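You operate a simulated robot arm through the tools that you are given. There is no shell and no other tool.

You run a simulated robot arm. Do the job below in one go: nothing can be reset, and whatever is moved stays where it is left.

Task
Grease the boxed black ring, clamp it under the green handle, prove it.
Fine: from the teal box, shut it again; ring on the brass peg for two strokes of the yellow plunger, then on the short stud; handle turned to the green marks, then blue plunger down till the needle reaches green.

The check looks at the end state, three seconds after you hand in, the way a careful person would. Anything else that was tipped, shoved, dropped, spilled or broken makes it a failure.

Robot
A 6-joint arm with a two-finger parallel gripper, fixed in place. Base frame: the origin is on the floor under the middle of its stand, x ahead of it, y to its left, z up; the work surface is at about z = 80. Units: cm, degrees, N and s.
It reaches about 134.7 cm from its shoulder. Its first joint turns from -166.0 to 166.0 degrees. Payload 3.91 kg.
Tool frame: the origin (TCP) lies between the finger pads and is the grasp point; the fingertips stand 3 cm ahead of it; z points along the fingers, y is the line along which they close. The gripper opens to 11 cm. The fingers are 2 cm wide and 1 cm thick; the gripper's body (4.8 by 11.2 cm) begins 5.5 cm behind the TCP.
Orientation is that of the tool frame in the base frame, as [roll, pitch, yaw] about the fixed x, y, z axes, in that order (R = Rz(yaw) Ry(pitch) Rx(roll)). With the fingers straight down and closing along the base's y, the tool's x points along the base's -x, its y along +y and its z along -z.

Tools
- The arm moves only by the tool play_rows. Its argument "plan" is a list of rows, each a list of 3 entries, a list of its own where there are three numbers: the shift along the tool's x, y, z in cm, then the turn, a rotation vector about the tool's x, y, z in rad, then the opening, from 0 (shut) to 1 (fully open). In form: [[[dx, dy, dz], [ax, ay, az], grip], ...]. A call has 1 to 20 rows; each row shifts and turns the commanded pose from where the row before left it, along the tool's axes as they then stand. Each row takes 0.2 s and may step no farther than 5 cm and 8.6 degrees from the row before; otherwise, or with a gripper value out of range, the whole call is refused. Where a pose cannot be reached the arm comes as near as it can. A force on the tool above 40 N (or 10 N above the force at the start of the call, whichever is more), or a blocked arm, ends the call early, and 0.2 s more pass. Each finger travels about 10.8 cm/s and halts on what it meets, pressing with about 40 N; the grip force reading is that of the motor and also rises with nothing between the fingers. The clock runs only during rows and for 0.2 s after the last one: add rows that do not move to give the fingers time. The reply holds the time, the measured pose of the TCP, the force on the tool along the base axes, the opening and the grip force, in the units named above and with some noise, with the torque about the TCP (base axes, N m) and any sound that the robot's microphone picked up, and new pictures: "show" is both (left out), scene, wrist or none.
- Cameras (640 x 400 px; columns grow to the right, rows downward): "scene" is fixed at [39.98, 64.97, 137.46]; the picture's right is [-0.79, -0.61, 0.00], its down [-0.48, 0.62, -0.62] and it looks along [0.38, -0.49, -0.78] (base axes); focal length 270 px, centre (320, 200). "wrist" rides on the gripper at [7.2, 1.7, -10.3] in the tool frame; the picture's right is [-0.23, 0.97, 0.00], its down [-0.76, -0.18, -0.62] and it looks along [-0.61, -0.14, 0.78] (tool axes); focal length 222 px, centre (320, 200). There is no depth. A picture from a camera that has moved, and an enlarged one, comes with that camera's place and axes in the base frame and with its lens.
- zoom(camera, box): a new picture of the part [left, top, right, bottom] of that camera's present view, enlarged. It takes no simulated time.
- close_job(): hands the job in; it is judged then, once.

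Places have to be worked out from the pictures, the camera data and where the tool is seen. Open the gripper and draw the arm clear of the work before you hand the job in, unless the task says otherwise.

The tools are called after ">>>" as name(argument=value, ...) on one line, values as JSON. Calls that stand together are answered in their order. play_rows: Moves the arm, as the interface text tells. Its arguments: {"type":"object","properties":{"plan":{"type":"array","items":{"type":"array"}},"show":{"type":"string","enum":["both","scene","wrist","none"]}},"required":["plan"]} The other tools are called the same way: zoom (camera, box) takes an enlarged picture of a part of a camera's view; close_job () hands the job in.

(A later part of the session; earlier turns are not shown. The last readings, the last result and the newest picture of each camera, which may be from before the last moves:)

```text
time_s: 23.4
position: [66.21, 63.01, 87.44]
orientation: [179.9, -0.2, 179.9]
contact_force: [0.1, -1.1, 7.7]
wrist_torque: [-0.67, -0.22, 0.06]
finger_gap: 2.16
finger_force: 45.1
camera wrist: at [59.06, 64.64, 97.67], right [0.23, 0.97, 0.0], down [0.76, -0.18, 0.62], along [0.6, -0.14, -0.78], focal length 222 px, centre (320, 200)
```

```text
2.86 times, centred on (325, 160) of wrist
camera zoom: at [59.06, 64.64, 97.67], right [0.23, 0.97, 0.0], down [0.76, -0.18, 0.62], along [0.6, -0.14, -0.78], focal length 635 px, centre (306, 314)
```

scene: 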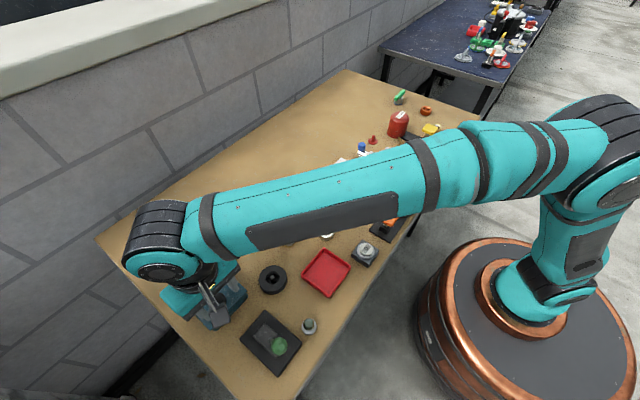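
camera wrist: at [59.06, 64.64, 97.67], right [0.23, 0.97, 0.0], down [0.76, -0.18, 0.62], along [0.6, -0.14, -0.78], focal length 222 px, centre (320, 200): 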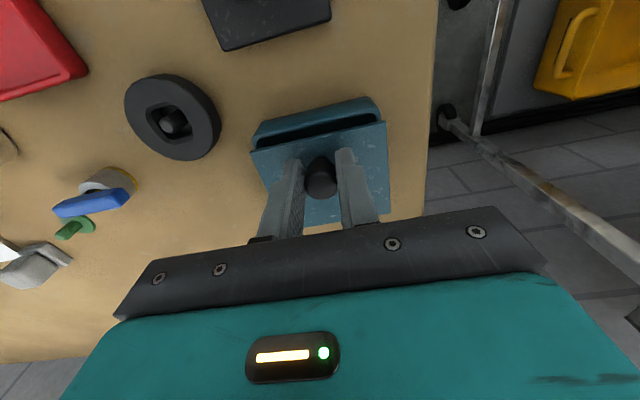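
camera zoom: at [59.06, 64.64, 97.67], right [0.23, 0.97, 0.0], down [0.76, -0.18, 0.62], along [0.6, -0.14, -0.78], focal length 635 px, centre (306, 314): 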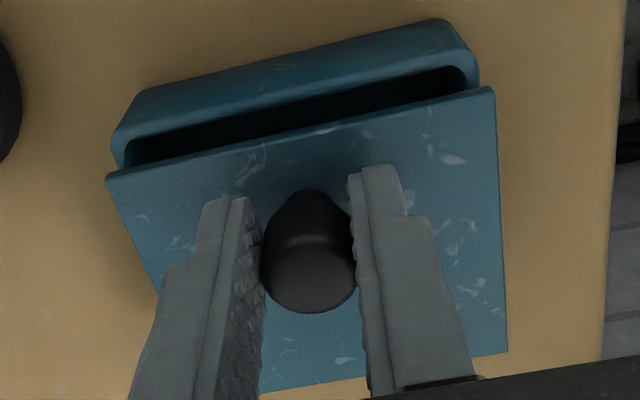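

The lid slides freely toward +x and the box is opening. I continue sliding in small steps, watching the force.

>>> play_rows(plan=[[[-0.6, 0, 0], [0, 0, 0], 0.15], [[-0.6, 0, 0], [0, 0, 0], 0.15], [[-0.6, 0, 0], [0, 0, 0], 0.15], [[-0.6, 0, 0], [0, 0, 0], 0.15], [[-0.6, 0, 0], [0, 0, 0], 0.15], [[0, 0, 0], [0, 0, 0], 0.15]], show="wrist")

>>> zoom(camera="wrist", box=[230, 60, 420, 200])

```text
time_s: 24.8
position: [69.04, 63.05, 87.31]
orientation: [179.8, -0.2, -180.0]
contact_force: [0.9, 0.1, 5.6]
wrist_torque: [-0.6, 0.1, 0.01]
finger_gap: 2.17
finger_force: 45.2
camera wrist: at [62.06, 64.64, 97.67], right [0.23, 0.97, 0.0], down [0.76, -0.18, 0.62], along [0.6, -0.14, -0.78], focal length 222 px, centre (320, 200)
```

wrist: 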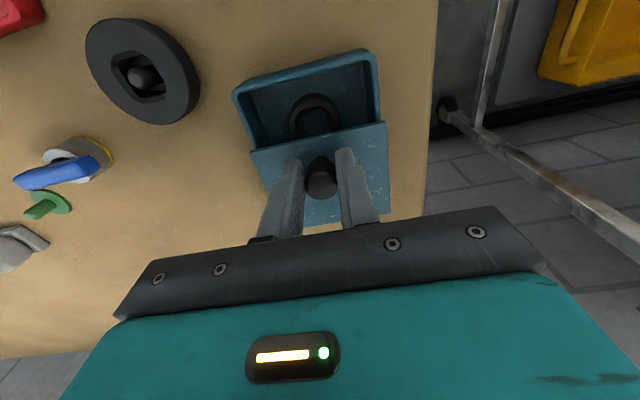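

```text
2.86 times, centred on (325, 130) of wrist
camera zoom: at [62.06, 64.64, 97.67], right [0.23, 0.97, 0.0], down [0.76, -0.18, 0.62], along [0.6, -0.14, -0.78], focal length 635 px, centre (306, 400)
```

zoom: 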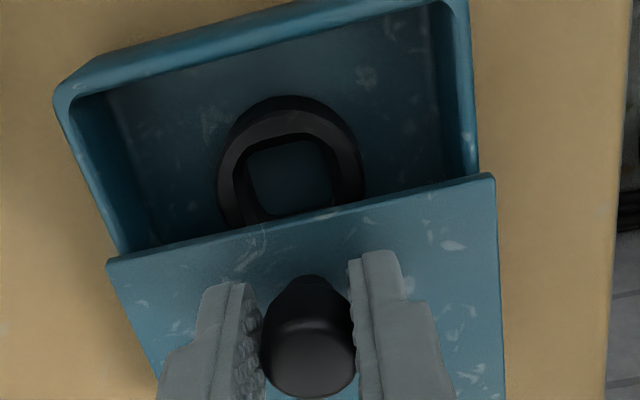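

The black ring with a square hole is visible lying in the box. I slide the lid further, about 3.5 cm more.

>>> play_rows(plan=[[[-0.6, 0, 0], [0, 0, 0], 0.15], [[-0.6, 0, 0], [0, 0, 0], 0.15], [[-0.6, 0, 0], [0, 0, 0], 0.15], [[-0.6, 0, 0], [0, 0, 0], 0.15], [[-0.6, 0, 0], [0, 0, 0], 0.15], [[0, 0, 0], [0, 0, 0], 0.15]], show="wrist")

>>> zoom(camera="wrist", box=[210, 20, 420, 200])

```text
time_s: 26.2
position: [72.12, 62.96, 87.38]
orientation: [179.8, -0.2, 179.9]
contact_force: [-0.2, -4.5, 5.5]
wrist_torque: [-0.75, -1.0, 0.03]
finger_gap: 2.17
finger_force: 44.8
camera wrist: at [65.0, 64.64, 97.67], right [0.23, 0.97, 0.0], down [0.76, -0.18, 0.62], along [0.6, -0.14, -0.78], focal length 222 px, centre (320, 200)
```

wrist: 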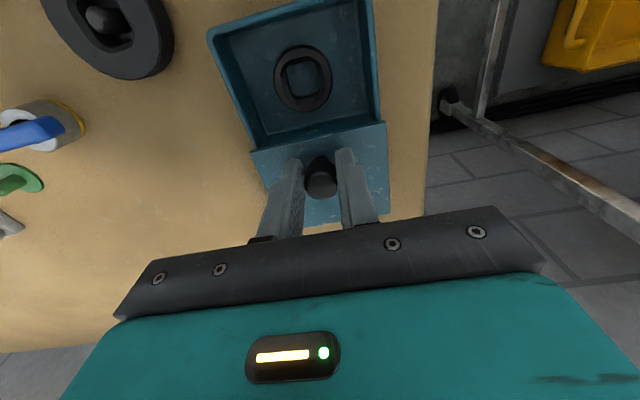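

```text
2.22 times, centred on (315, 110) of wrist
camera zoom: at [65.0, 64.64, 97.67], right [0.23, 0.97, 0.0], down [0.76, -0.18, 0.62], along [0.6, -0.14, -0.78], focal length 494 px, centre (331, 400)
```

zoom: 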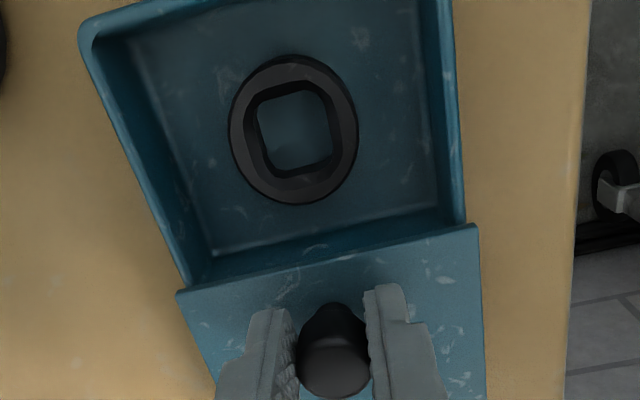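

The lid has moved 6.6 cm and the ring is fully exposed at about (67.4, 63.0), outer diameter about 3.6 cm. I release the knob gently and check that the lid stays put.

>>> play_rows(plan=[[[0, 0, 0], [0, 0, 0], 0.25], [[0, 0, 0], [0, 0, 0], 0.4], [[0, 0, 0], [0, 0, 0], 0.5], [[0, 0, -1], [0, 0, 0], 0.5], [[0, 0, -2], [0, 0, 0], 0.5], [[0, 0, -3], [0, 0, 0], 0.5], [[0, 0, 0], [0, 0, 0], 0.5]], show="wrist")

>>> zoom(camera="wrist", box=[230, 20, 420, 180])

```text
time_s: 27.8
position: [72.18, 62.84, 93.19]
orientation: [179.8, -0.2, 179.9]
contact_force: [0.5, -0.3, -0.4]
wrist_torque: [-0.01, 0.04, -0.03]
finger_gap: 5.51
finger_force: 0.0
camera wrist: at [64.99, 64.53, 103.62], right [0.23, 0.97, 0.0], down [0.76, -0.18, 0.62], along [0.6, -0.14, -0.78], focal length 222 px, centre (320, 200)
```

wrist: 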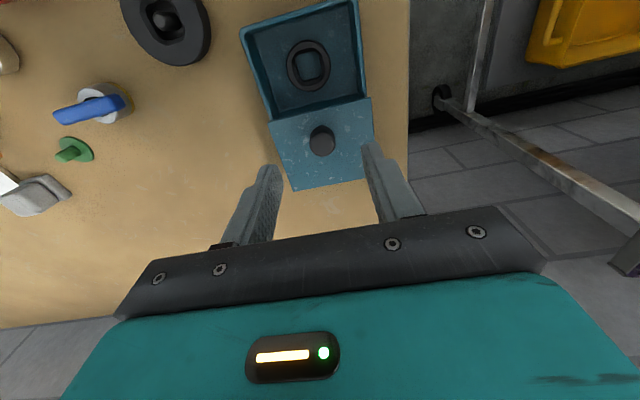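

```text
2.50 times, centred on (325, 100) of wrist
camera zoom: at [64.99, 64.53, 103.62], right [0.23, 0.97, 0.0], down [0.76, -0.18, 0.62], along [0.6, -0.14, -0.78], focal length 555 px, centre (308, 450)
```

zoom: 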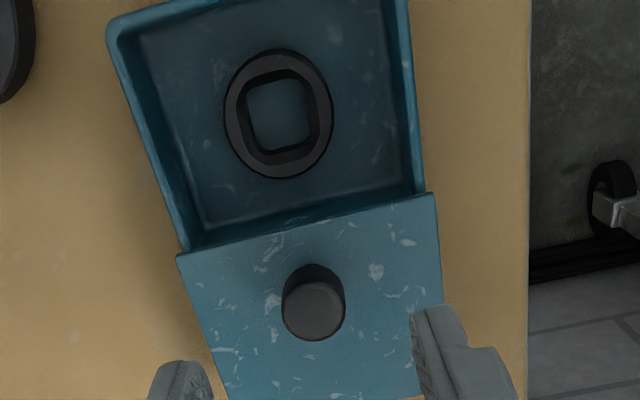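

The lid stays where I left it. I move over the ring (67.4, 63.0), narrow the fingers to about 4.8 cm and descend to z≈85.

>>> play_rows(plan=[[[2.4, 0.05, 0], [0, 0, 0], 0.44], [[2.4, 0.05, 0], [0, 0, 0], 0.44], [[0, 0, 4], [0, 0, 0], 0.44], [[0, 0, 3], [0, 0, 0], 0.44], [[0, 0, 1], [0, 0, 0], 0.44], [[0, 0, 0], [0, 0, 0], 0.44]], show="wrist")

>>> zoom(camera="wrist", box=[230, 100, 420, 230])

```text
time_s: 29.2
position: [67.48, 63.15, 85.26]
orientation: [179.8, -0.1, 179.9]
contact_force: [-0.4, -0.4, 0.3]
wrist_torque: [0.0, -0.03, 0.02]
finger_gap: 4.85
finger_force: 0.0
camera wrist: at [60.4, 64.75, 95.64], right [0.23, 0.97, 0.0], down [0.76, -0.18, 0.62], along [0.6, -0.14, -0.78], focal length 222 px, centre (320, 200)
```

wrist: 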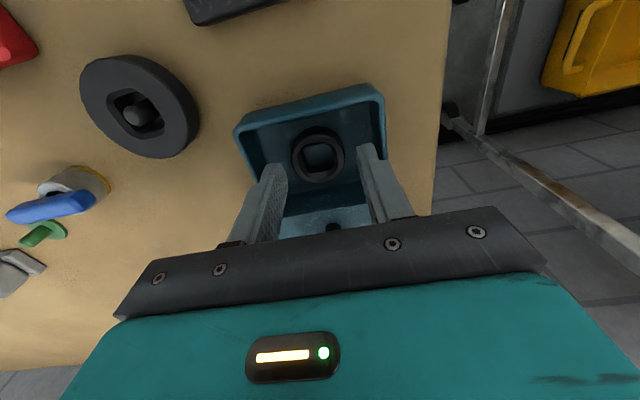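

```text
3.08 times, centred on (325, 165) of wrist
camera zoom: at [60.4, 64.75, 95.64], right [0.23, 0.97, 0.0], down [0.76, -0.18, 0.62], along [0.6, -0.14, -0.78], focal length 684 px, centre (305, 308)
```

zoom: 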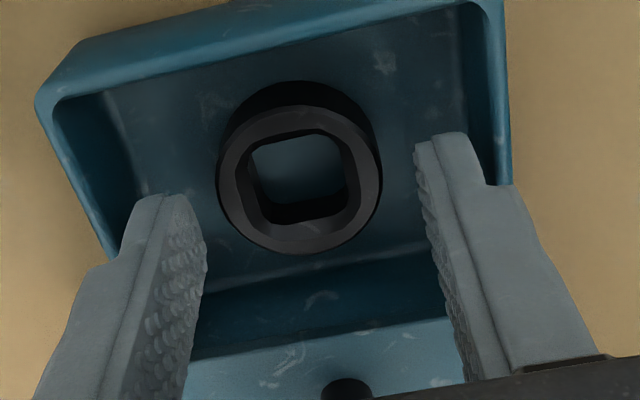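

The ring is about 1.5 cm thick, its top near z≈82.3 and the box floor near 80.8. I shift slightly in -y, go down to z≈84.2 (tips just above the floor) and close.

>>> play_rows(plan=[[[0.05, -0.12, 0.5], [0, 0, 0], 0.44], [[0, 0, 0.5], [0, 0, 0], 0.44], [[0, 0, 0], [0, 0, 0], 0.44], [[0, 0, 0], [0, 0, 0], 0.25], [[0, 0, 0], [0, 0, 0], 0.25], [[0, 0, 0], [0, 0, 0], 0.25]], show="wrist")

>>> zoom(camera="wrist", box=[230, 100, 420, 230])

```text
time_s: 30.6
position: [67.22, 63.13, 84.21]
orientation: [179.8, -0.1, 179.8]
contact_force: [0.6, 1.8, 0.2]
wrist_torque: [0.0, 0.0, -0.02]
finger_gap: 3.64
finger_force: 39.8
camera wrist: at [60.2, 64.69, 94.61], right [0.23, 0.97, 0.0], down [0.76, -0.18, 0.62], along [0.6, -0.14, -0.78], focal length 222 px, centre (320, 200)
```

wrist: 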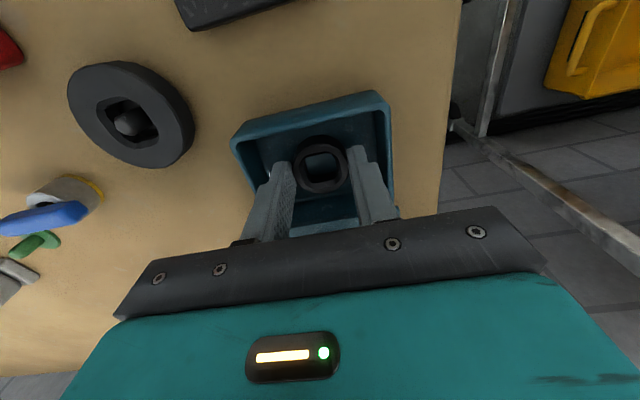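

```text
3.08 times, centred on (325, 165) of wrist
camera zoom: at [60.2, 64.69, 94.61], right [0.23, 0.97, 0.0], down [0.76, -0.18, 0.62], along [0.6, -0.14, -0.78], focal length 684 px, centre (305, 308)
```

zoom: 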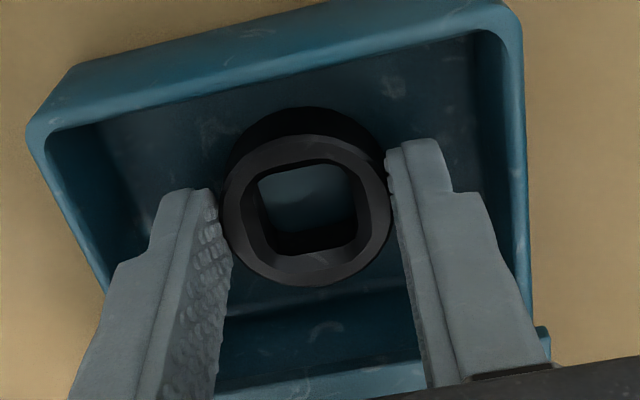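

The ring is held (gap 3.64 cm) and centred. I lift it straight out of the box.

>>> play_rows(plan=[[[0, 0, -1], [0, 0, 0], 0.25], [[0, 0, -2], [0, 0, 0], 0.25], [[0, 0, -4], [0, 0, 0], 0.25], [[0, 0, -5], [0, 0, 0], 0.25], [[0, 0, -3], [0, 0, 0], 0.25], [[0, 0, 0], [0, 0, 0], 0.25]], show="both")

>>> zoom(camera="wrist", box=[230, 50, 420, 230])

```text
time_s: 32.0
position: [67.3, 62.95, 99.26]
orientation: [179.9, -0.2, 179.9]
contact_force: [0.5, -0.7, -0.8]
wrist_torque: [-0.01, -0.04, -0.01]
finger_gap: 2.75
finger_force: 0.1
camera wrist: at [60.19, 64.66, 109.57], right [0.23, 0.97, 0.0], down [0.76, -0.18, 0.62], along [0.6, -0.14, -0.78], focal length 222 px, centre (320, 200)
```

scene: 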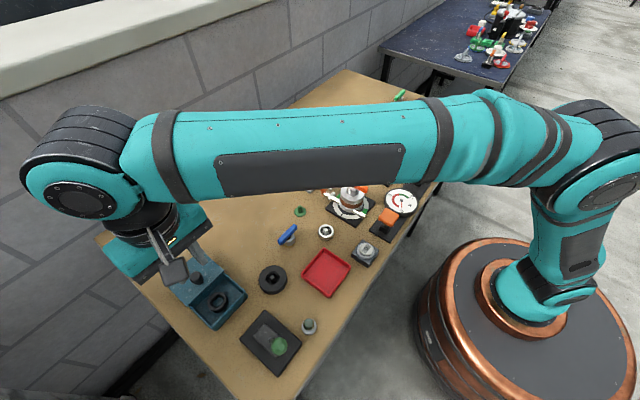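
wrist: 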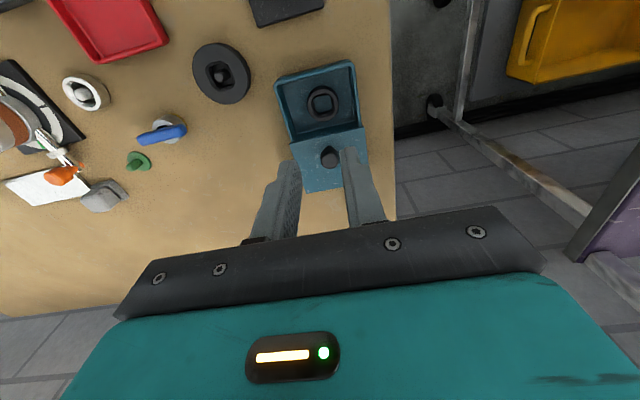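

```text
2.22 times, centred on (325, 140) of wrist
camera zoom: at [60.19, 64.66, 109.57], right [0.23, 0.97, 0.0], down [0.76, -0.18, 0.62], along [0.6, -0.14, -0.78], focal length 494 px, centre (309, 333)
```

zoom: 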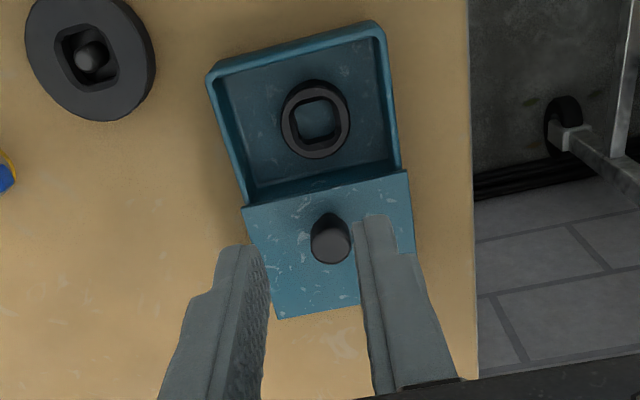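

The gap closed to its commanded 2.75 and the ring is still in the box, so it slipped out. I go back down, this time deeper, at (67.35, 63.2), and feel for the box floor.

>>> play_rows(plan=[[[0, 0.15, 4], [0, 0, 0], 0.46], [[0, 0, 5], [0, 0, 0], 0.46], [[0, 0, 3], [0, 0, 0], 0.46], [[0, 0, 2], [0, 0, 0], 0.46], [[0, 0, 0], [0, 0, 0], 0.46]], show="wrist")

>>> zoom(camera="wrist", box=[230, 100, 420, 230])

```text
time_s: 33.2
position: [67.48, 63.24, 85.24]
orientation: [179.8, -0.2, 179.9]
contact_force: [1.0, -0.3, -0.3]
wrist_torque: [0.0, -0.03, 0.03]
finger_gap: 5.07
finger_force: 0.1
camera wrist: at [60.27, 64.89, 95.55], right [0.23, 0.97, 0.0], down [0.76, -0.18, 0.62], along [0.6, -0.14, -0.78], focal length 222 px, centre (320, 200)
```

wrist: 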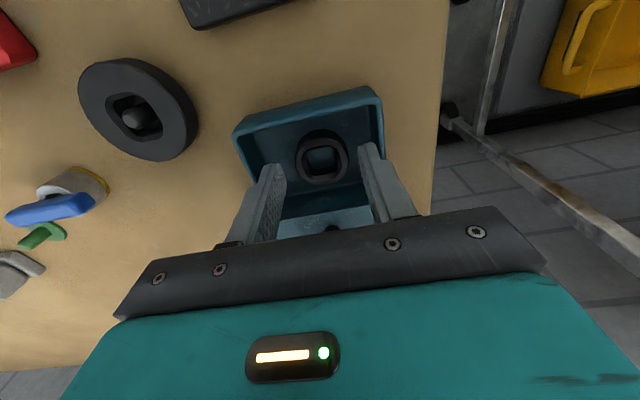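

```text
3.08 times, centred on (325, 165) of wrist
camera zoom: at [60.27, 64.89, 95.55], right [0.23, 0.97, 0.0], down [0.76, -0.18, 0.62], along [0.6, -0.14, -0.78], focal length 684 px, centre (305, 308)
```

zoom: 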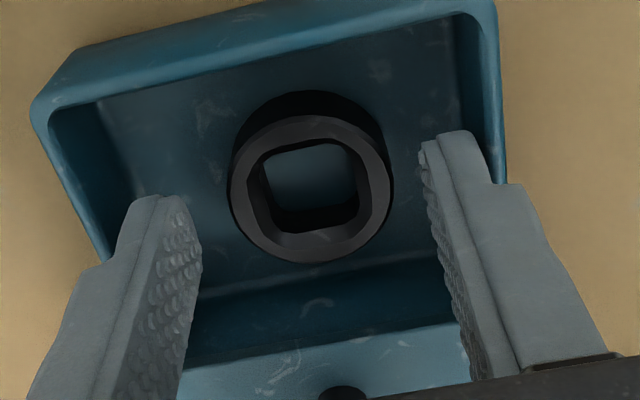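

The ring is centred between the pads. I lower in small steps to about z=83.9 and read the contact force.

>>> play_rows(plan=[[[0.05, 0.05, 0.6], [0, 0, 0], 0.46], [[0, 0, 0.4], [0, 0, 0], 0.46], [[0, 0, 0.2], [0, 0, 0], 0.46], [[0, 0, 0.15], [0, 0, 0], 0.46], [[0, 0, 0], [0, 0, 0], 0.46]], show="none")

```text
time_s: 34.4
position: [67.35, 63.26, 83.9]
orientation: [179.8, -0.2, 179.9]
contact_force: [0.5, 0.6, -0.3]
wrist_torque: [0.01, -0.02, -0.01]
finger_gap: 5.07
finger_force: 0.0
```

No contact yet at z=83.9; I go a little lower in 0.15 steps to locate the floor.

>>> play_rows(plan=[[[0, 0, 0.15], [0, 0, 0], 0.46], [[0, 0, 0.15], [0, 0, 0], 0.46], [[0, 0, 0], [0, 0, 0], 0.46]], show="wrist")

>>> zoom(camera="wrist", box=[230, 100, 420, 230])

```text
time_s: 35.2
position: [67.36, 63.17, 83.64]
orientation: [179.8, -0.3, 179.8]
contact_force: [0.0, 0.2, -0.5]
wrist_torque: [0.0, 0.01, 0.02]
finger_gap: 5.09
finger_force: 0.1
camera wrist: at [60.14, 64.88, 93.97], right [0.23, 0.97, 0.0], down [0.76, -0.18, 0.62], along [0.6, -0.14, -0.78], focal length 222 px, centre (320, 200)
```

wrist: 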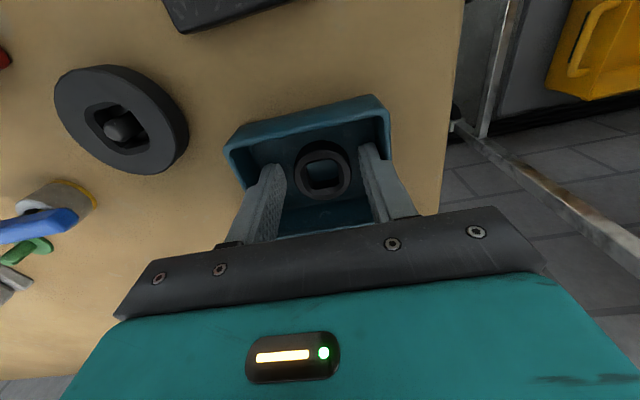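

```text
3.08 times, centred on (325, 165) of wrist
camera zoom: at [60.14, 64.88, 93.97], right [0.23, 0.97, 0.0], down [0.76, -0.18, 0.62], along [0.6, -0.14, -0.78], focal length 684 px, centre (305, 308)
```

zoom: 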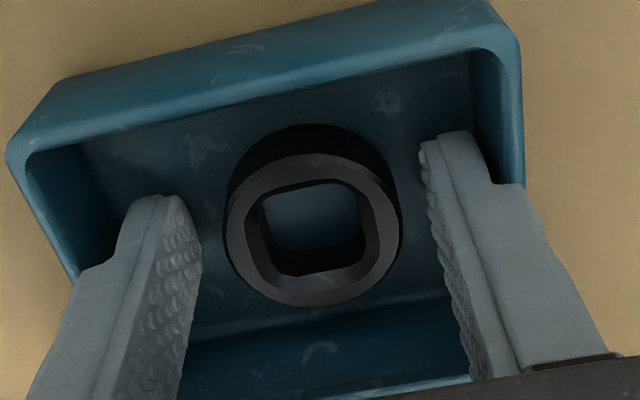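

Tips are now near z=80.6 without contact, well below the ring's mid height. I close fully and lift just 1 cm to verify the hold.

>>> play_rows(plan=[[[0, 0, 0], [0, 0, 0], 0.3], [[0, 0, 0], [0, 0, 0], 0.2], [[0, 0, 0], [0, 0, 0], 0.2], [[0, 0, 0], [0, 0, 0], 0.2], [[0, 0, -0.3], [0, 0, 0], 0.2], [[0, 0, -0.3], [0, 0, 0], 0.2], [[0, 0, -0.4], [0, 0, 0], 0.2], [[0, 0, 0], [0, 0, 0], 0.2]], show="wrist")

>>> zoom(camera="wrist", box=[230, 100, 420, 230])

```text
time_s: 37.0
position: [67.21, 63.35, 84.62]
orientation: [179.8, -0.2, 179.9]
contact_force: [0.6, -0.6, -0.3]
wrist_torque: [-0.01, -0.01, 0.04]
finger_gap: 3.64
finger_force: 39.6
camera wrist: at [60.15, 64.89, 94.93], right [0.23, 0.97, 0.0], down [0.76, -0.18, 0.62], along [0.6, -0.14, -0.78], focal length 222 px, centre (320, 200)
```

wrist: 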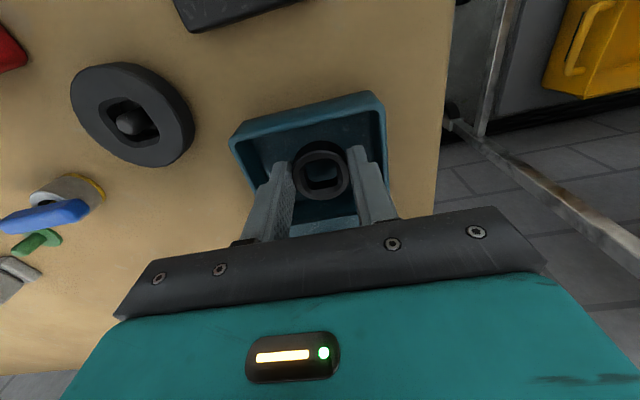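

```text
3.08 times, centred on (325, 165) of wrist
camera zoom: at [60.15, 64.89, 94.93], right [0.23, 0.97, 0.0], down [0.76, -0.18, 0.62], along [0.6, -0.14, -0.78], focal length 684 px, centre (305, 308)
```

zoom: 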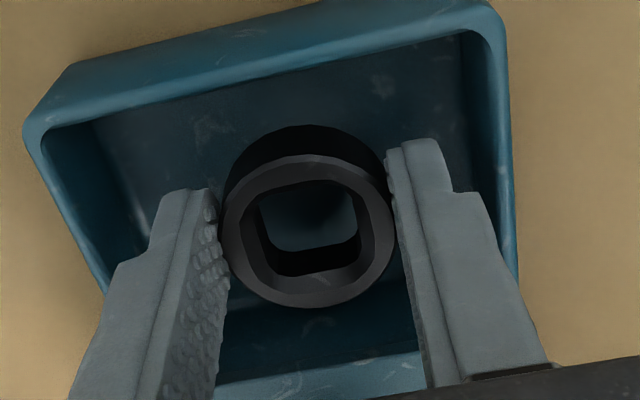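

This time the ring rose with the fingers. I lift out gently to z≈97.

>>> play_rows(plan=[[[0, 0, -0.7], [0, 0, 0], 0.2], [[0, 0, -1], [0, 0, 0], 0.2], [[0, 0, -1.5], [0, 0, 0], 0.2], [[0, 0, -2], [0, 0, 0], 0.2], [[0, 0, -2.5], [0, 0, 0], 0.2], [[0, 0, -2.5], [0, 0, 0], 0.2], [[0, 0, -1.5], [0, 0, 0], 0.2], [[0, 0, -0.5], [0, 0, 0], 0.2], [[0, 0, 0], [0, 0, 0], 0.2]], show="both")

>>> zoom(camera="wrist", box=[230, 100, 420, 230])

```text
time_s: 39.0
position: [67.35, 63.15, 96.74]
orientation: [179.8, -0.3, 179.9]
contact_force: [-0.4, -0.2, -0.7]
wrist_torque: [0.0, 0.06, 0.02]
finger_gap: 3.64
finger_force: 40.1
camera wrist: at [60.22, 64.77, 107.08], right [0.23, 0.97, 0.0], down [0.76, -0.18, 0.62], along [0.6, -0.14, -0.78], focal length 222 px, centre (320, 200)
```

scene: 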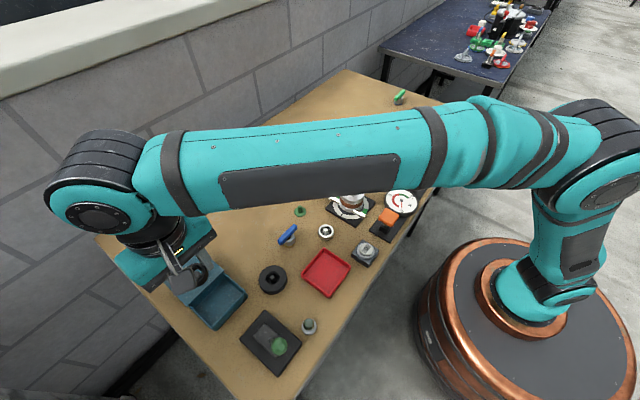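
wrist: 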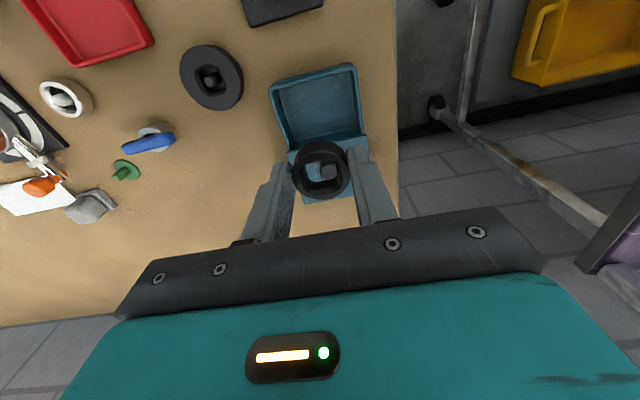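

```text
3.08 times, centred on (325, 165) of wrist
camera zoom: at [60.22, 64.77, 107.08], right [0.23, 0.97, 0.0], down [0.76, -0.18, 0.62], along [0.6, -0.14, -0.78], focal length 684 px, centre (305, 308)
```

zoom: 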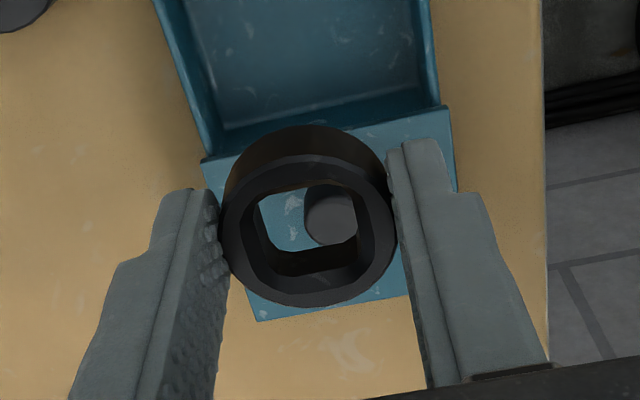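

The ring is firmly held. I carry it at z≈103 across to above the brass peg near (58.5, -2.4).

>>> play_rows(plan=[[[0, -1, -3], [0, 0, 0], 0.2], [[0.3, -2.5, -2.5], [0, 0, 0], 0.2], [[0.6, -4, -1], [0, 0, 0], 0.2], [[0.6, -4.5, 0], [0, 0, 0], 0.2], [[0.7, -4.5, 0], [0, 0, 0], 0.2], [[0.7, -4.5, 0], [0, 0, 0], 0.2], [[0.7, -4.5, 0], [0, 0, 0], 0.2], [[0.7, -4.5, 0], [0, 0, 0], 0.2], [[0.7, -4.5, 0], [0, 0, 0], 0.2], [[0.7, -4.5, 0], [0, 0, 0], 0.2], [[0.7, -4.5, 0], [0, 0, 0], 0.2], [[0.7, -4.5, 0], [0, 0, 0], 0.2], [[0.7, -4.5, 0], [0, 0, 0], 0.2], [[0.5, -4.5, 0], [0, 0, 0], 0.2], [[0.3, -4, 0], [0, 0, 0], 0.2], [[0.3, -2.5, 0], [0, 0, 0], 0.2], [[0, -1.5, 0], [0, 0, 0], 0.2], [[0, 0, 0], [0, 0, 0], 0.2]], show="both")

>>> zoom(camera="wrist", box=[220, 60, 420, 220])

```text
time_s: 42.8
position: [58.19, -1.78, 103.23]
orientation: [179.9, -0.2, 179.9]
contact_force: [0.5, 0.2, -1.2]
wrist_torque: [0.0, 0.02, 0.03]
finger_gap: 3.65
finger_force: 39.7
camera wrist: at [51.06, -0.34, 113.53], right [0.23, 0.97, 0.0], down [0.76, -0.18, 0.62], along [0.6, -0.14, -0.78], focal length 222 px, centre (320, 200)
```

scene: 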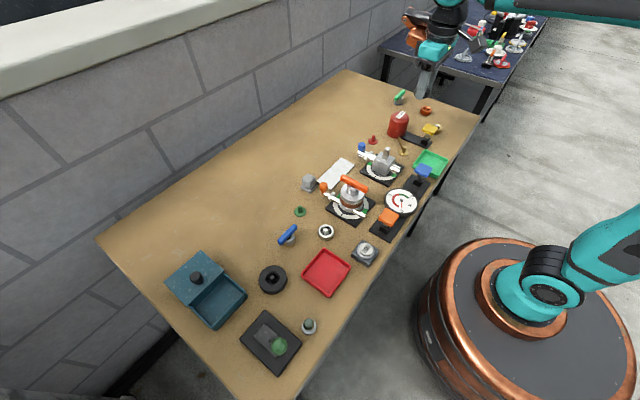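
wrist: 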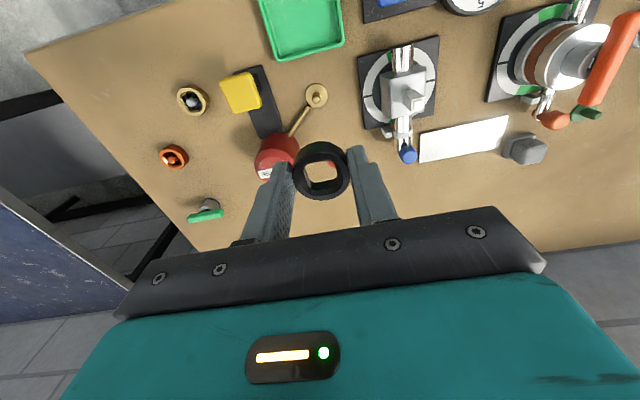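

```text
2.50 times, centred on (320, 140) of wrist
camera zoom: at [51.06, -0.34, 113.53], right [0.23, 0.97, 0.0], down [0.76, -0.18, 0.62], along [0.6, -0.14, -0.78], focal length 555 px, centre (320, 350)
```

zoom: 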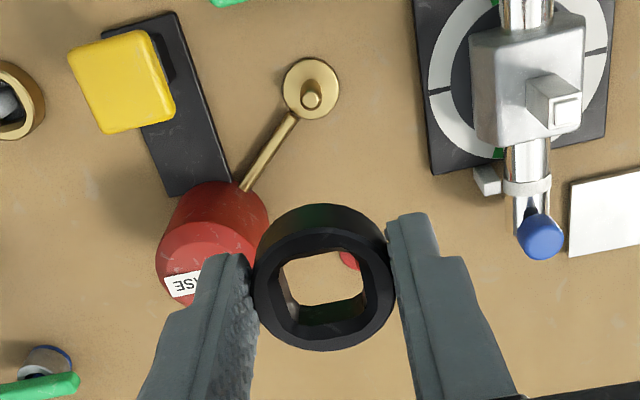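

The ring is in hand above the peg; the peg's base triangulates to (58.5, -2.55) with its tip at z≈82.2, and the feed pipe lies low toward the can on the +x/-y side. I turn the gripper 37° so the fingers straddle clear of that pipe, and descend partway.

>>> play_rows(plan=[[[-0.25, -0.77, 0], [0, 0, 0.1292], 0.2], [[0, 0, 0], [0, 0, 0.1292], 0.2], [[0, 0, 0], [0, 0, 0.1292], 0.2], [[0, 0, 0], [0, 0, 0.1292], 0.2], [[0, 0, 0], [0, 0, 0.1292], 0.2], [[0, 0, 4], [0, 0, 0], 0.2], [[0, 0, 4], [0, 0, 0], 0.2], [[0, 0, 3], [0, 0, 0], 0.2], [[0, 0, 0], [0, 0, 0], 0.2]], show="both")

>>> zoom(camera="wrist", box=[220, 60, 420, 220])

>>> zoom(camera="scene", box=[360, 80, 460, 180])

```text
time_s: 44.8
position: [58.47, -2.61, 92.06]
orientation: [180.0, -0.2, 142.9]
contact_force: [0.1, -0.5, -1.4]
wrist_torque: [0.04, 0.02, 0.01]
finger_gap: 3.64
finger_force: 39.8
camera wrist: at [53.86, 3.05, 102.44], right [0.77, 0.64, 0.0], down [0.5, -0.6, 0.62], along [0.4, -0.48, -0.78], focal length 222 px, centre (320, 200)
```

scene: 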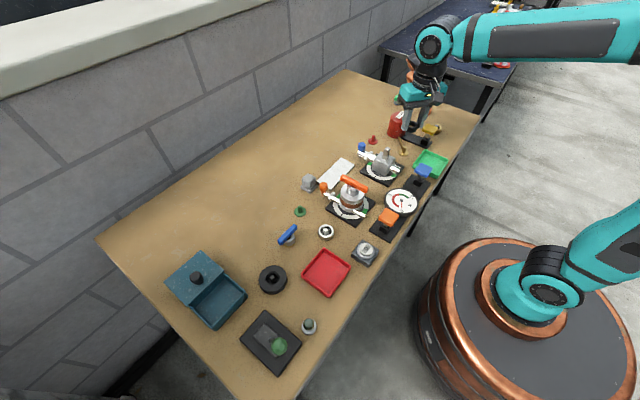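
wrist: 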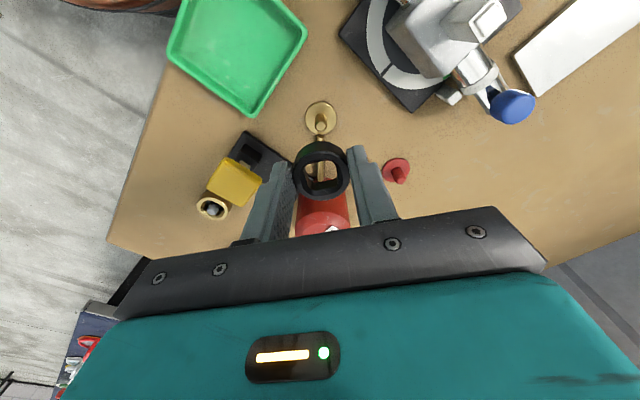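

```text
2.50 times, centred on (320, 140) of wrist
camera zoom: at [53.86, 3.05, 102.44], right [0.77, 0.64, 0.0], down [0.5, -0.6, 0.62], along [0.4, -0.48, -0.78], focal length 555 px, centre (320, 350)
```

zoom: 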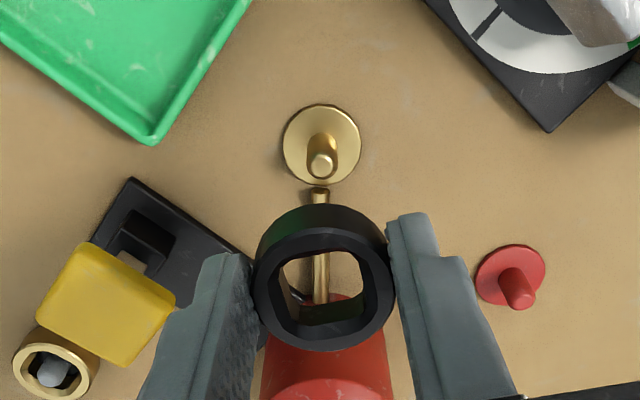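

```text
4.00 times, centred on (410, 130) of scene
camera zoom: at [39.98, 64.97, 137.46], right [-0.79, -0.61, 0.0], down [-0.48, 0.62, -0.62], along [0.38, -0.49, -0.78], focal length 1078 px, centre (-40, 480)
```

zoom: 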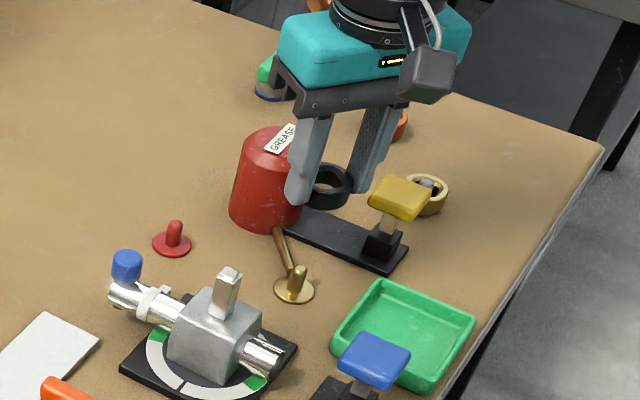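

The view confirms the alignment within about 0.2 cm. I apply a small correction and descend to just above the peg tip.

>>> play_rows(plan=[[[0.2, -0.05, 2.5], [0, 0, 0], 0.2], [[0, 0, 2.5], [0, 0, 0], 0.2], [[0, 0, 1], [0, 0, 0], 0.2], [[0, 0, 0], [0, 0, 0], 0.2]], show="wrist")

>>> zoom(camera="wrist", box=[230, 90, 410, 220])

>>> zoom(camera="scene", box=[370, 110, 450, 170])

```text
time_s: 45.8
position: [58.21, -2.4, 86.01]
orientation: [179.9, -0.2, 143.0]
contact_force: [-0.3, -0.1, -1.4]
wrist_torque: [-0.02, -0.01, 0.04]
finger_gap: 3.63
finger_force: 39.8
camera wrist: at [53.58, 3.22, 96.43], right [0.77, 0.64, 0.0], down [0.5, -0.6, 0.62], along [0.4, -0.48, -0.78], focal length 222 px, centre (320, 200)
```

wrist: 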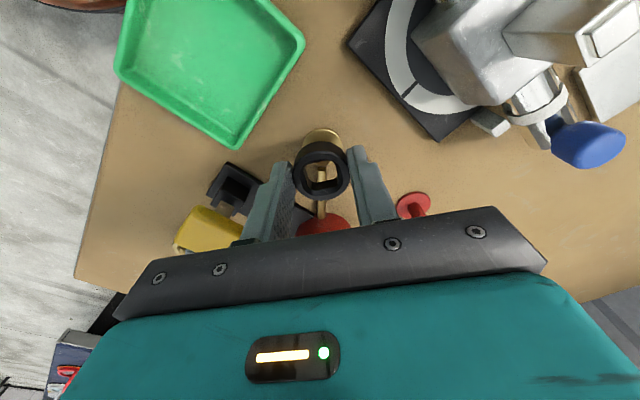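

```text
3.08 times, centred on (320, 155) of wrist
camera zoom: at [53.58, 3.22, 96.43], right [0.77, 0.64, 0.0], down [0.5, -0.6, 0.62], along [0.4, -0.48, -0.78], focal length 684 px, centre (320, 338)
```

zoom: 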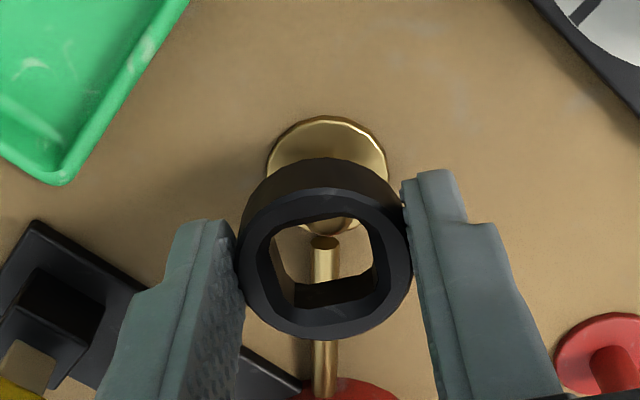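

```text
6.67 times, centred on (410, 140) of scene
camera zoom: at [39.98, 64.97, 137.46], right [-0.79, -0.61, 0.0], down [-0.48, 0.62, -0.62], along [0.38, -0.49, -0.78], focal length 1796 px, centre (-280, 600)
```

zoom: 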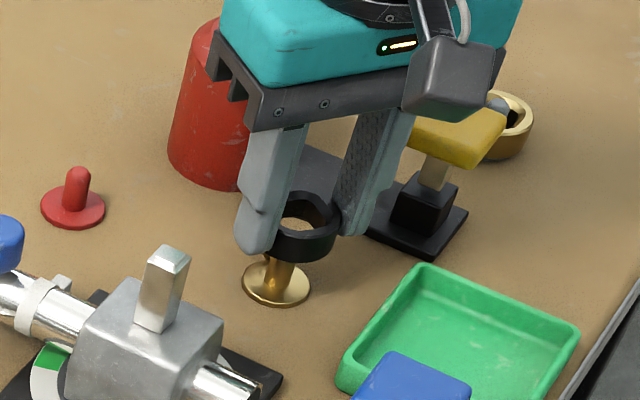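

Flange and ring are aligned to within about 0.1 cm. I lower the ring over the peg in small steps, watching the force.

>>> play_rows(plan=[[[0.05, 0.07, 0.5], [0, 0, 0], 0.2], [[0, 0, 0.4], [0, 0, 0], 0.2], [[0, 0, 0.4], [0, 0, 0], 0.2], [[0, 0, 0.3], [0, 0, 0], 0.2], [[0, 0, 0], [0, 0, 0], 0.2]], show="wrist")

>>> zoom(camera="wrist", box=[230, 90, 410, 220])

>>> zoom(camera="scene", box=[370, 110, 450, 170])

```text
time_s: 47.0
position: [58.19, -2.46, 84.63]
orientation: [-180.0, -0.3, 142.9]
contact_force: [-1.0, 0.6, -1.1]
wrist_torque: [-0.03, 0.0, -0.02]
finger_gap: 3.62
finger_force: 39.8
camera wrist: at [53.64, 3.22, 94.89], right [0.77, 0.64, 0.0], down [0.5, -0.6, 0.62], along [0.4, -0.48, -0.79], focal length 222 px, centre (320, 200)
```

wrist: 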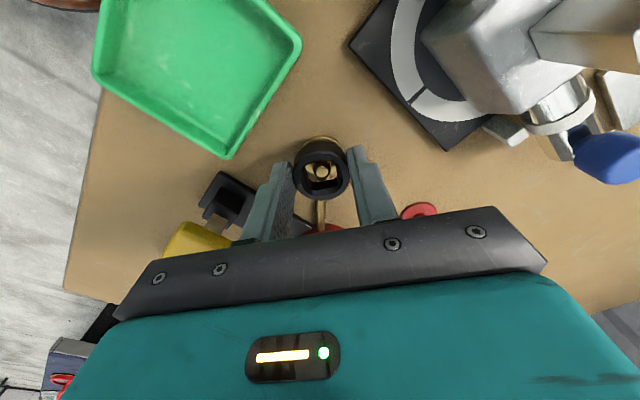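

```text
3.08 times, centred on (320, 155) of wrist
camera zoom: at [53.64, 3.22, 94.89], right [0.77, 0.64, 0.0], down [0.5, -0.6, 0.62], along [0.4, -0.48, -0.79], focal length 684 px, centre (320, 338)
```

zoom: 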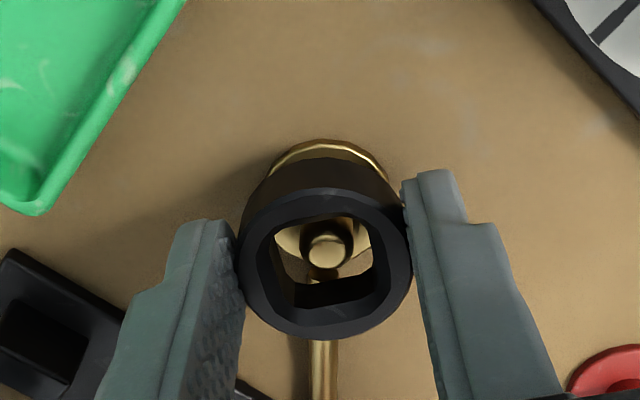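

```text
6.67 times, centred on (410, 140) of scene
camera zoom: at [39.98, 64.97, 137.46], right [-0.79, -0.61, 0.0], down [-0.48, 0.62, -0.62], along [0.38, -0.49, -0.78], focal length 1796 px, centre (-280, 600)
```

zoom: 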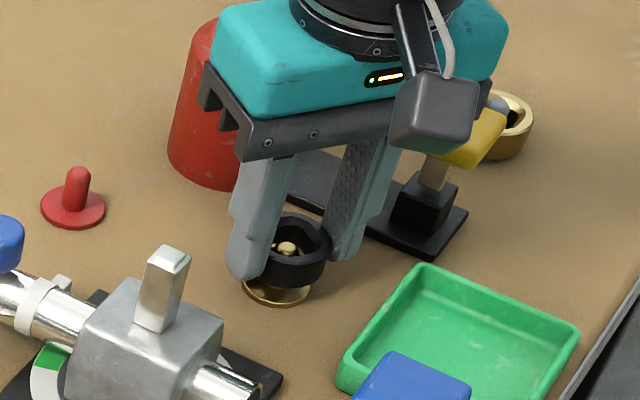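

The peg tip now shows inside the ring's hole. I lower the rest of the way until the ring touches the flange.

>>> play_rows(plan=[[[0, 0, 0.3], [0, 0, 0], 0.2], [[0, 0, 0.3], [0, 0, 0], 0.2], [[0, 0, 0.2], [0, 0, 0], 0.2], [[0, 0, 0], [0, 0, 0], 0.2]], show="wrist")

>>> zoom(camera="wrist", box=[230, 90, 410, 220])

```text
time_s: 48.0
position: [58.24, -2.28, 83.83]
orientation: [-179.9, -0.3, 142.9]
contact_force: [-0.7, 0.3, -0.6]
wrist_torque: [0.03, -0.01, -0.01]
finger_gap: 3.66
finger_force: 39.5
camera wrist: at [53.64, 3.3, 94.11], right [0.77, 0.64, 0.0], down [0.5, -0.6, 0.62], along [0.4, -0.48, -0.78], focal length 222 px, centre (320, 200)
```

wrist: 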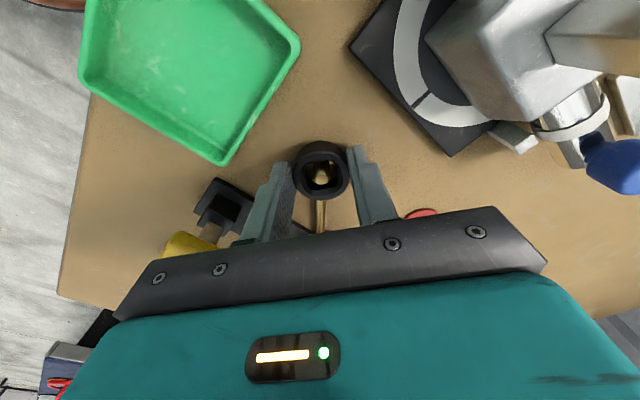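

```text
3.08 times, centred on (320, 155) of wrist
camera zoom: at [53.64, 3.3, 94.11], right [0.77, 0.64, 0.0], down [0.5, -0.6, 0.62], along [0.4, -0.48, -0.78], focal length 684 px, centre (320, 338)
```

zoom: 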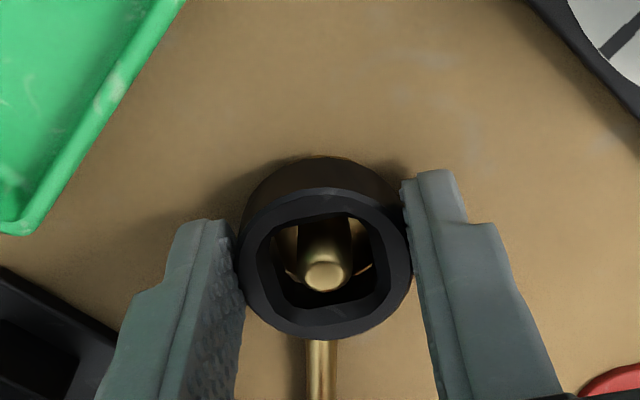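

No contact yet; I lower a little further to seat the ring on the flange.

>>> play_rows(plan=[[[0, 0, 0.15], [0, 0, 0], 0.2], [[0, 0, 0.15], [0, 0, 0], 0.2], [[0, 0, 0], [0, 0, 0], 0.2]], show="none")

```text
time_s: 48.8
position: [58.34, -2.23, 83.63]
orientation: [179.9, -0.1, 142.9]
contact_force: [3.1, 0.4, 19.8]
wrist_torque: [-0.15, -0.01, 0.0]
finger_gap: 3.64
finger_force: 39.9
```

Contact at 20 N: the ring is seated on the flange. I ease up slightly, open the fingers and rise.

>>> play_rows(plan=[[[0, 0, -0.1], [0, 0, 0], 0.2], [[0, 0, 0], [0, 0, 0], 0.35], [[0, 0, 0], [0, 0, 0], 0.45], [[0, 0, -0.5], [0, 0, 0], 0.45], [[0, 0, -2], [0, 0, 0], 0.45], [[0, 0, -4], [0, 0, 0], 0.45], [[0, 0, -4], [0, 0, 0], 0.45], [[0, 0, 0], [0, 0, 0], 0.45]], show="both")

>>> zoom(camera="wrist", box=[200, 60, 420, 240])

>>> zoom(camera="scene", box=[370, 110, 450, 170])

```text
time_s: 50.6
position: [58.35, -2.24, 93.83]
orientation: [180.0, -0.3, 142.9]
contact_force: [0.5, -0.4, -0.1]
wrist_torque: [-0.03, -0.01, 0.0]
finger_gap: 4.94
finger_force: 0.1
camera wrist: at [53.7, 3.4, 104.23], right [0.77, 0.64, 0.0], down [0.5, -0.6, 0.62], along [0.4, -0.48, -0.78], focal length 222 px, centre (320, 200)
```

scene: 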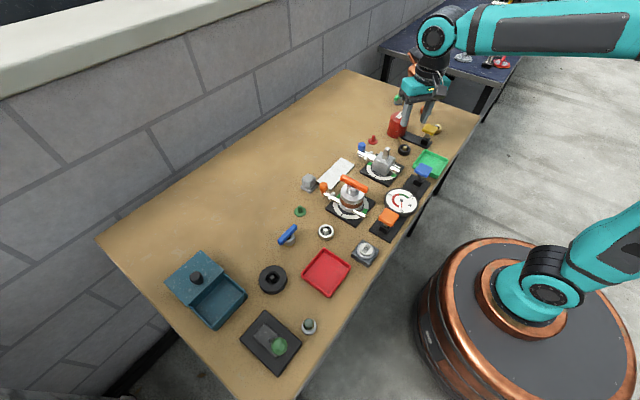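
wrist: 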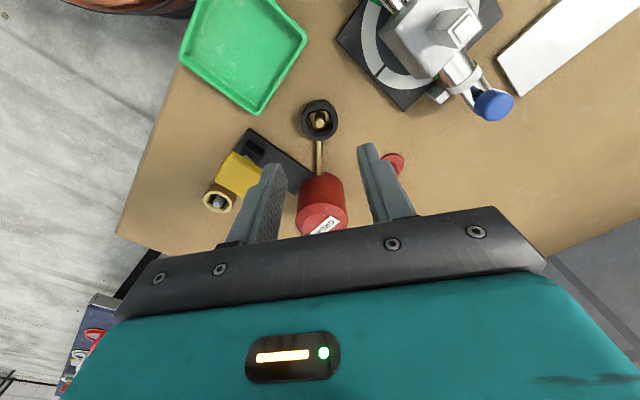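

```text
2.22 times, centred on (310, 150) of wrist
camera zoom: at [53.7, 3.4, 104.23], right [0.77, 0.64, 0.0], down [0.5, -0.6, 0.62], along [0.4, -0.48, -0.78], focal length 494 px, centre (342, 311)
```

zoom: 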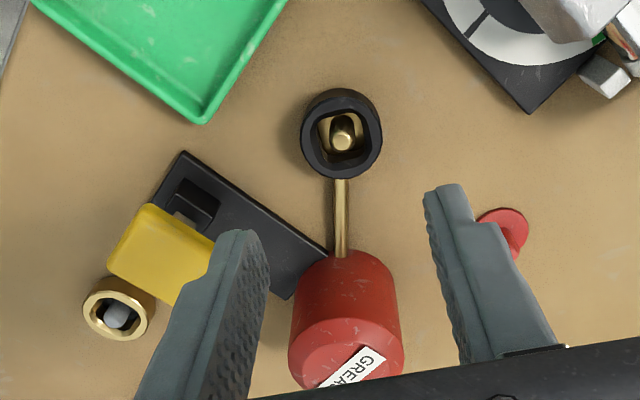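

```text
6.67 times, centred on (410, 140) of scene
camera zoom: at [39.98, 64.97, 137.46], right [-0.79, -0.61, 0.0], down [-0.48, 0.62, -0.62], along [0.38, -0.49, -0.78], focal length 1796 px, centre (-280, 600)
```

zoom: 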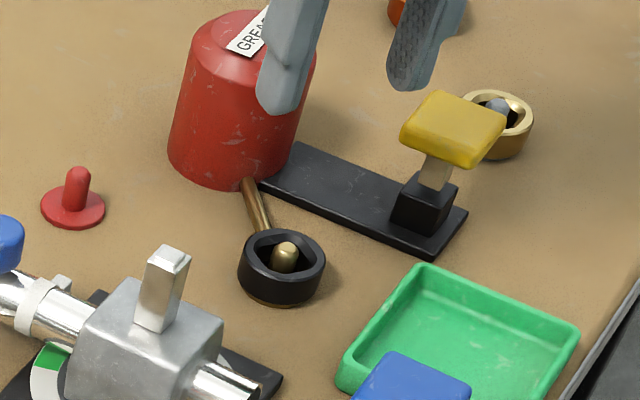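

The ring sits on the brass peg. The yellow pad's centre triangulates to (55.3, -10.5, top z≈85.7). I turn back to yaw 180, close the fingers and position above the pad.

>>> play_rows(plan=[[[0, 0, -2], [0, 0, -0.1292], 0.2], [[0, 0, 0], [0, 0, -0.1292], 0], [[0, 0, 0], [0, 0, -0.1292], 0], [[0, 0, 0], [0, 0, -0.1292], 0], [[0, 0, 0], [0, 0, -0.1292], 0], [[3.05, 0, 0], [0, 0, 0], 0], [[0, -4.2, 0], [0, 0, 0], 0], [[0, -4.1, 0], [0, 0, 0], 0], [[0, 0, 0], [0, 0, 0], 0]], show="both")

>>> zoom(camera="wrist", box=[220, 60, 440, 240])

>>> zoom(camera="scene", box=[370, 90, 470, 165])

```text
time_s: 52.6
position: [55.33, -10.78, 96.02]
orientation: [179.8, -0.2, 179.9]
contact_force: [-0.7, 0.6, 0.2]
wrist_torque: [0.0, 0.03, -0.01]
finger_gap: 0.05
finger_force: 37.5
camera wrist: at [48.22, -9.14, 106.35], right [0.23, 0.97, 0.0], down [0.76, -0.18, 0.62], along [0.6, -0.14, -0.78], focal length 222 px, centre (320, 200)
```

scene: 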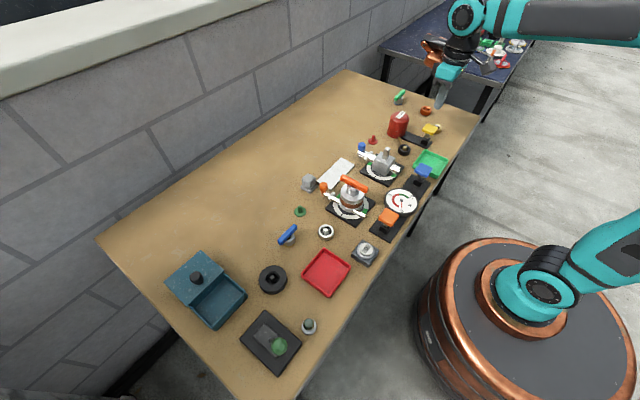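
wrist: 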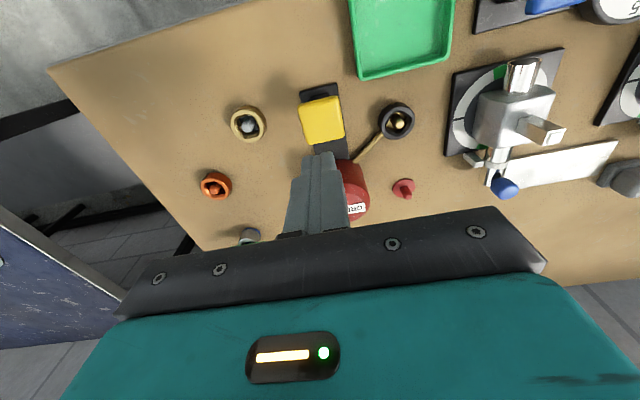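

```text
2.22 times, centred on (330, 150) of wrist
camera zoom: at [48.22, -9.14, 106.35], right [0.23, 0.97, 0.0], down [0.76, -0.18, 0.62], along [0.6, -0.14, -0.78], focal length 494 px, centre (298, 311)
```

zoom: 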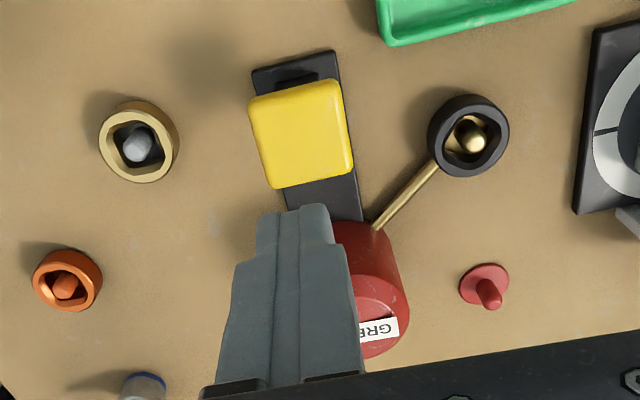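

```text
5.33 times, centred on (420, 128) of scene
camera zoom: at [39.98, 64.97, 137.46], right [-0.79, -0.61, 0.0], down [-0.48, 0.62, -0.62], along [0.38, -0.49, -0.78], focal length 1437 px, centre (-213, 587)
```

zoom: 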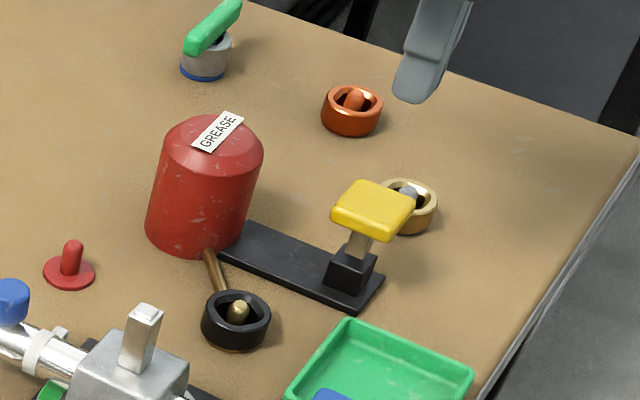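

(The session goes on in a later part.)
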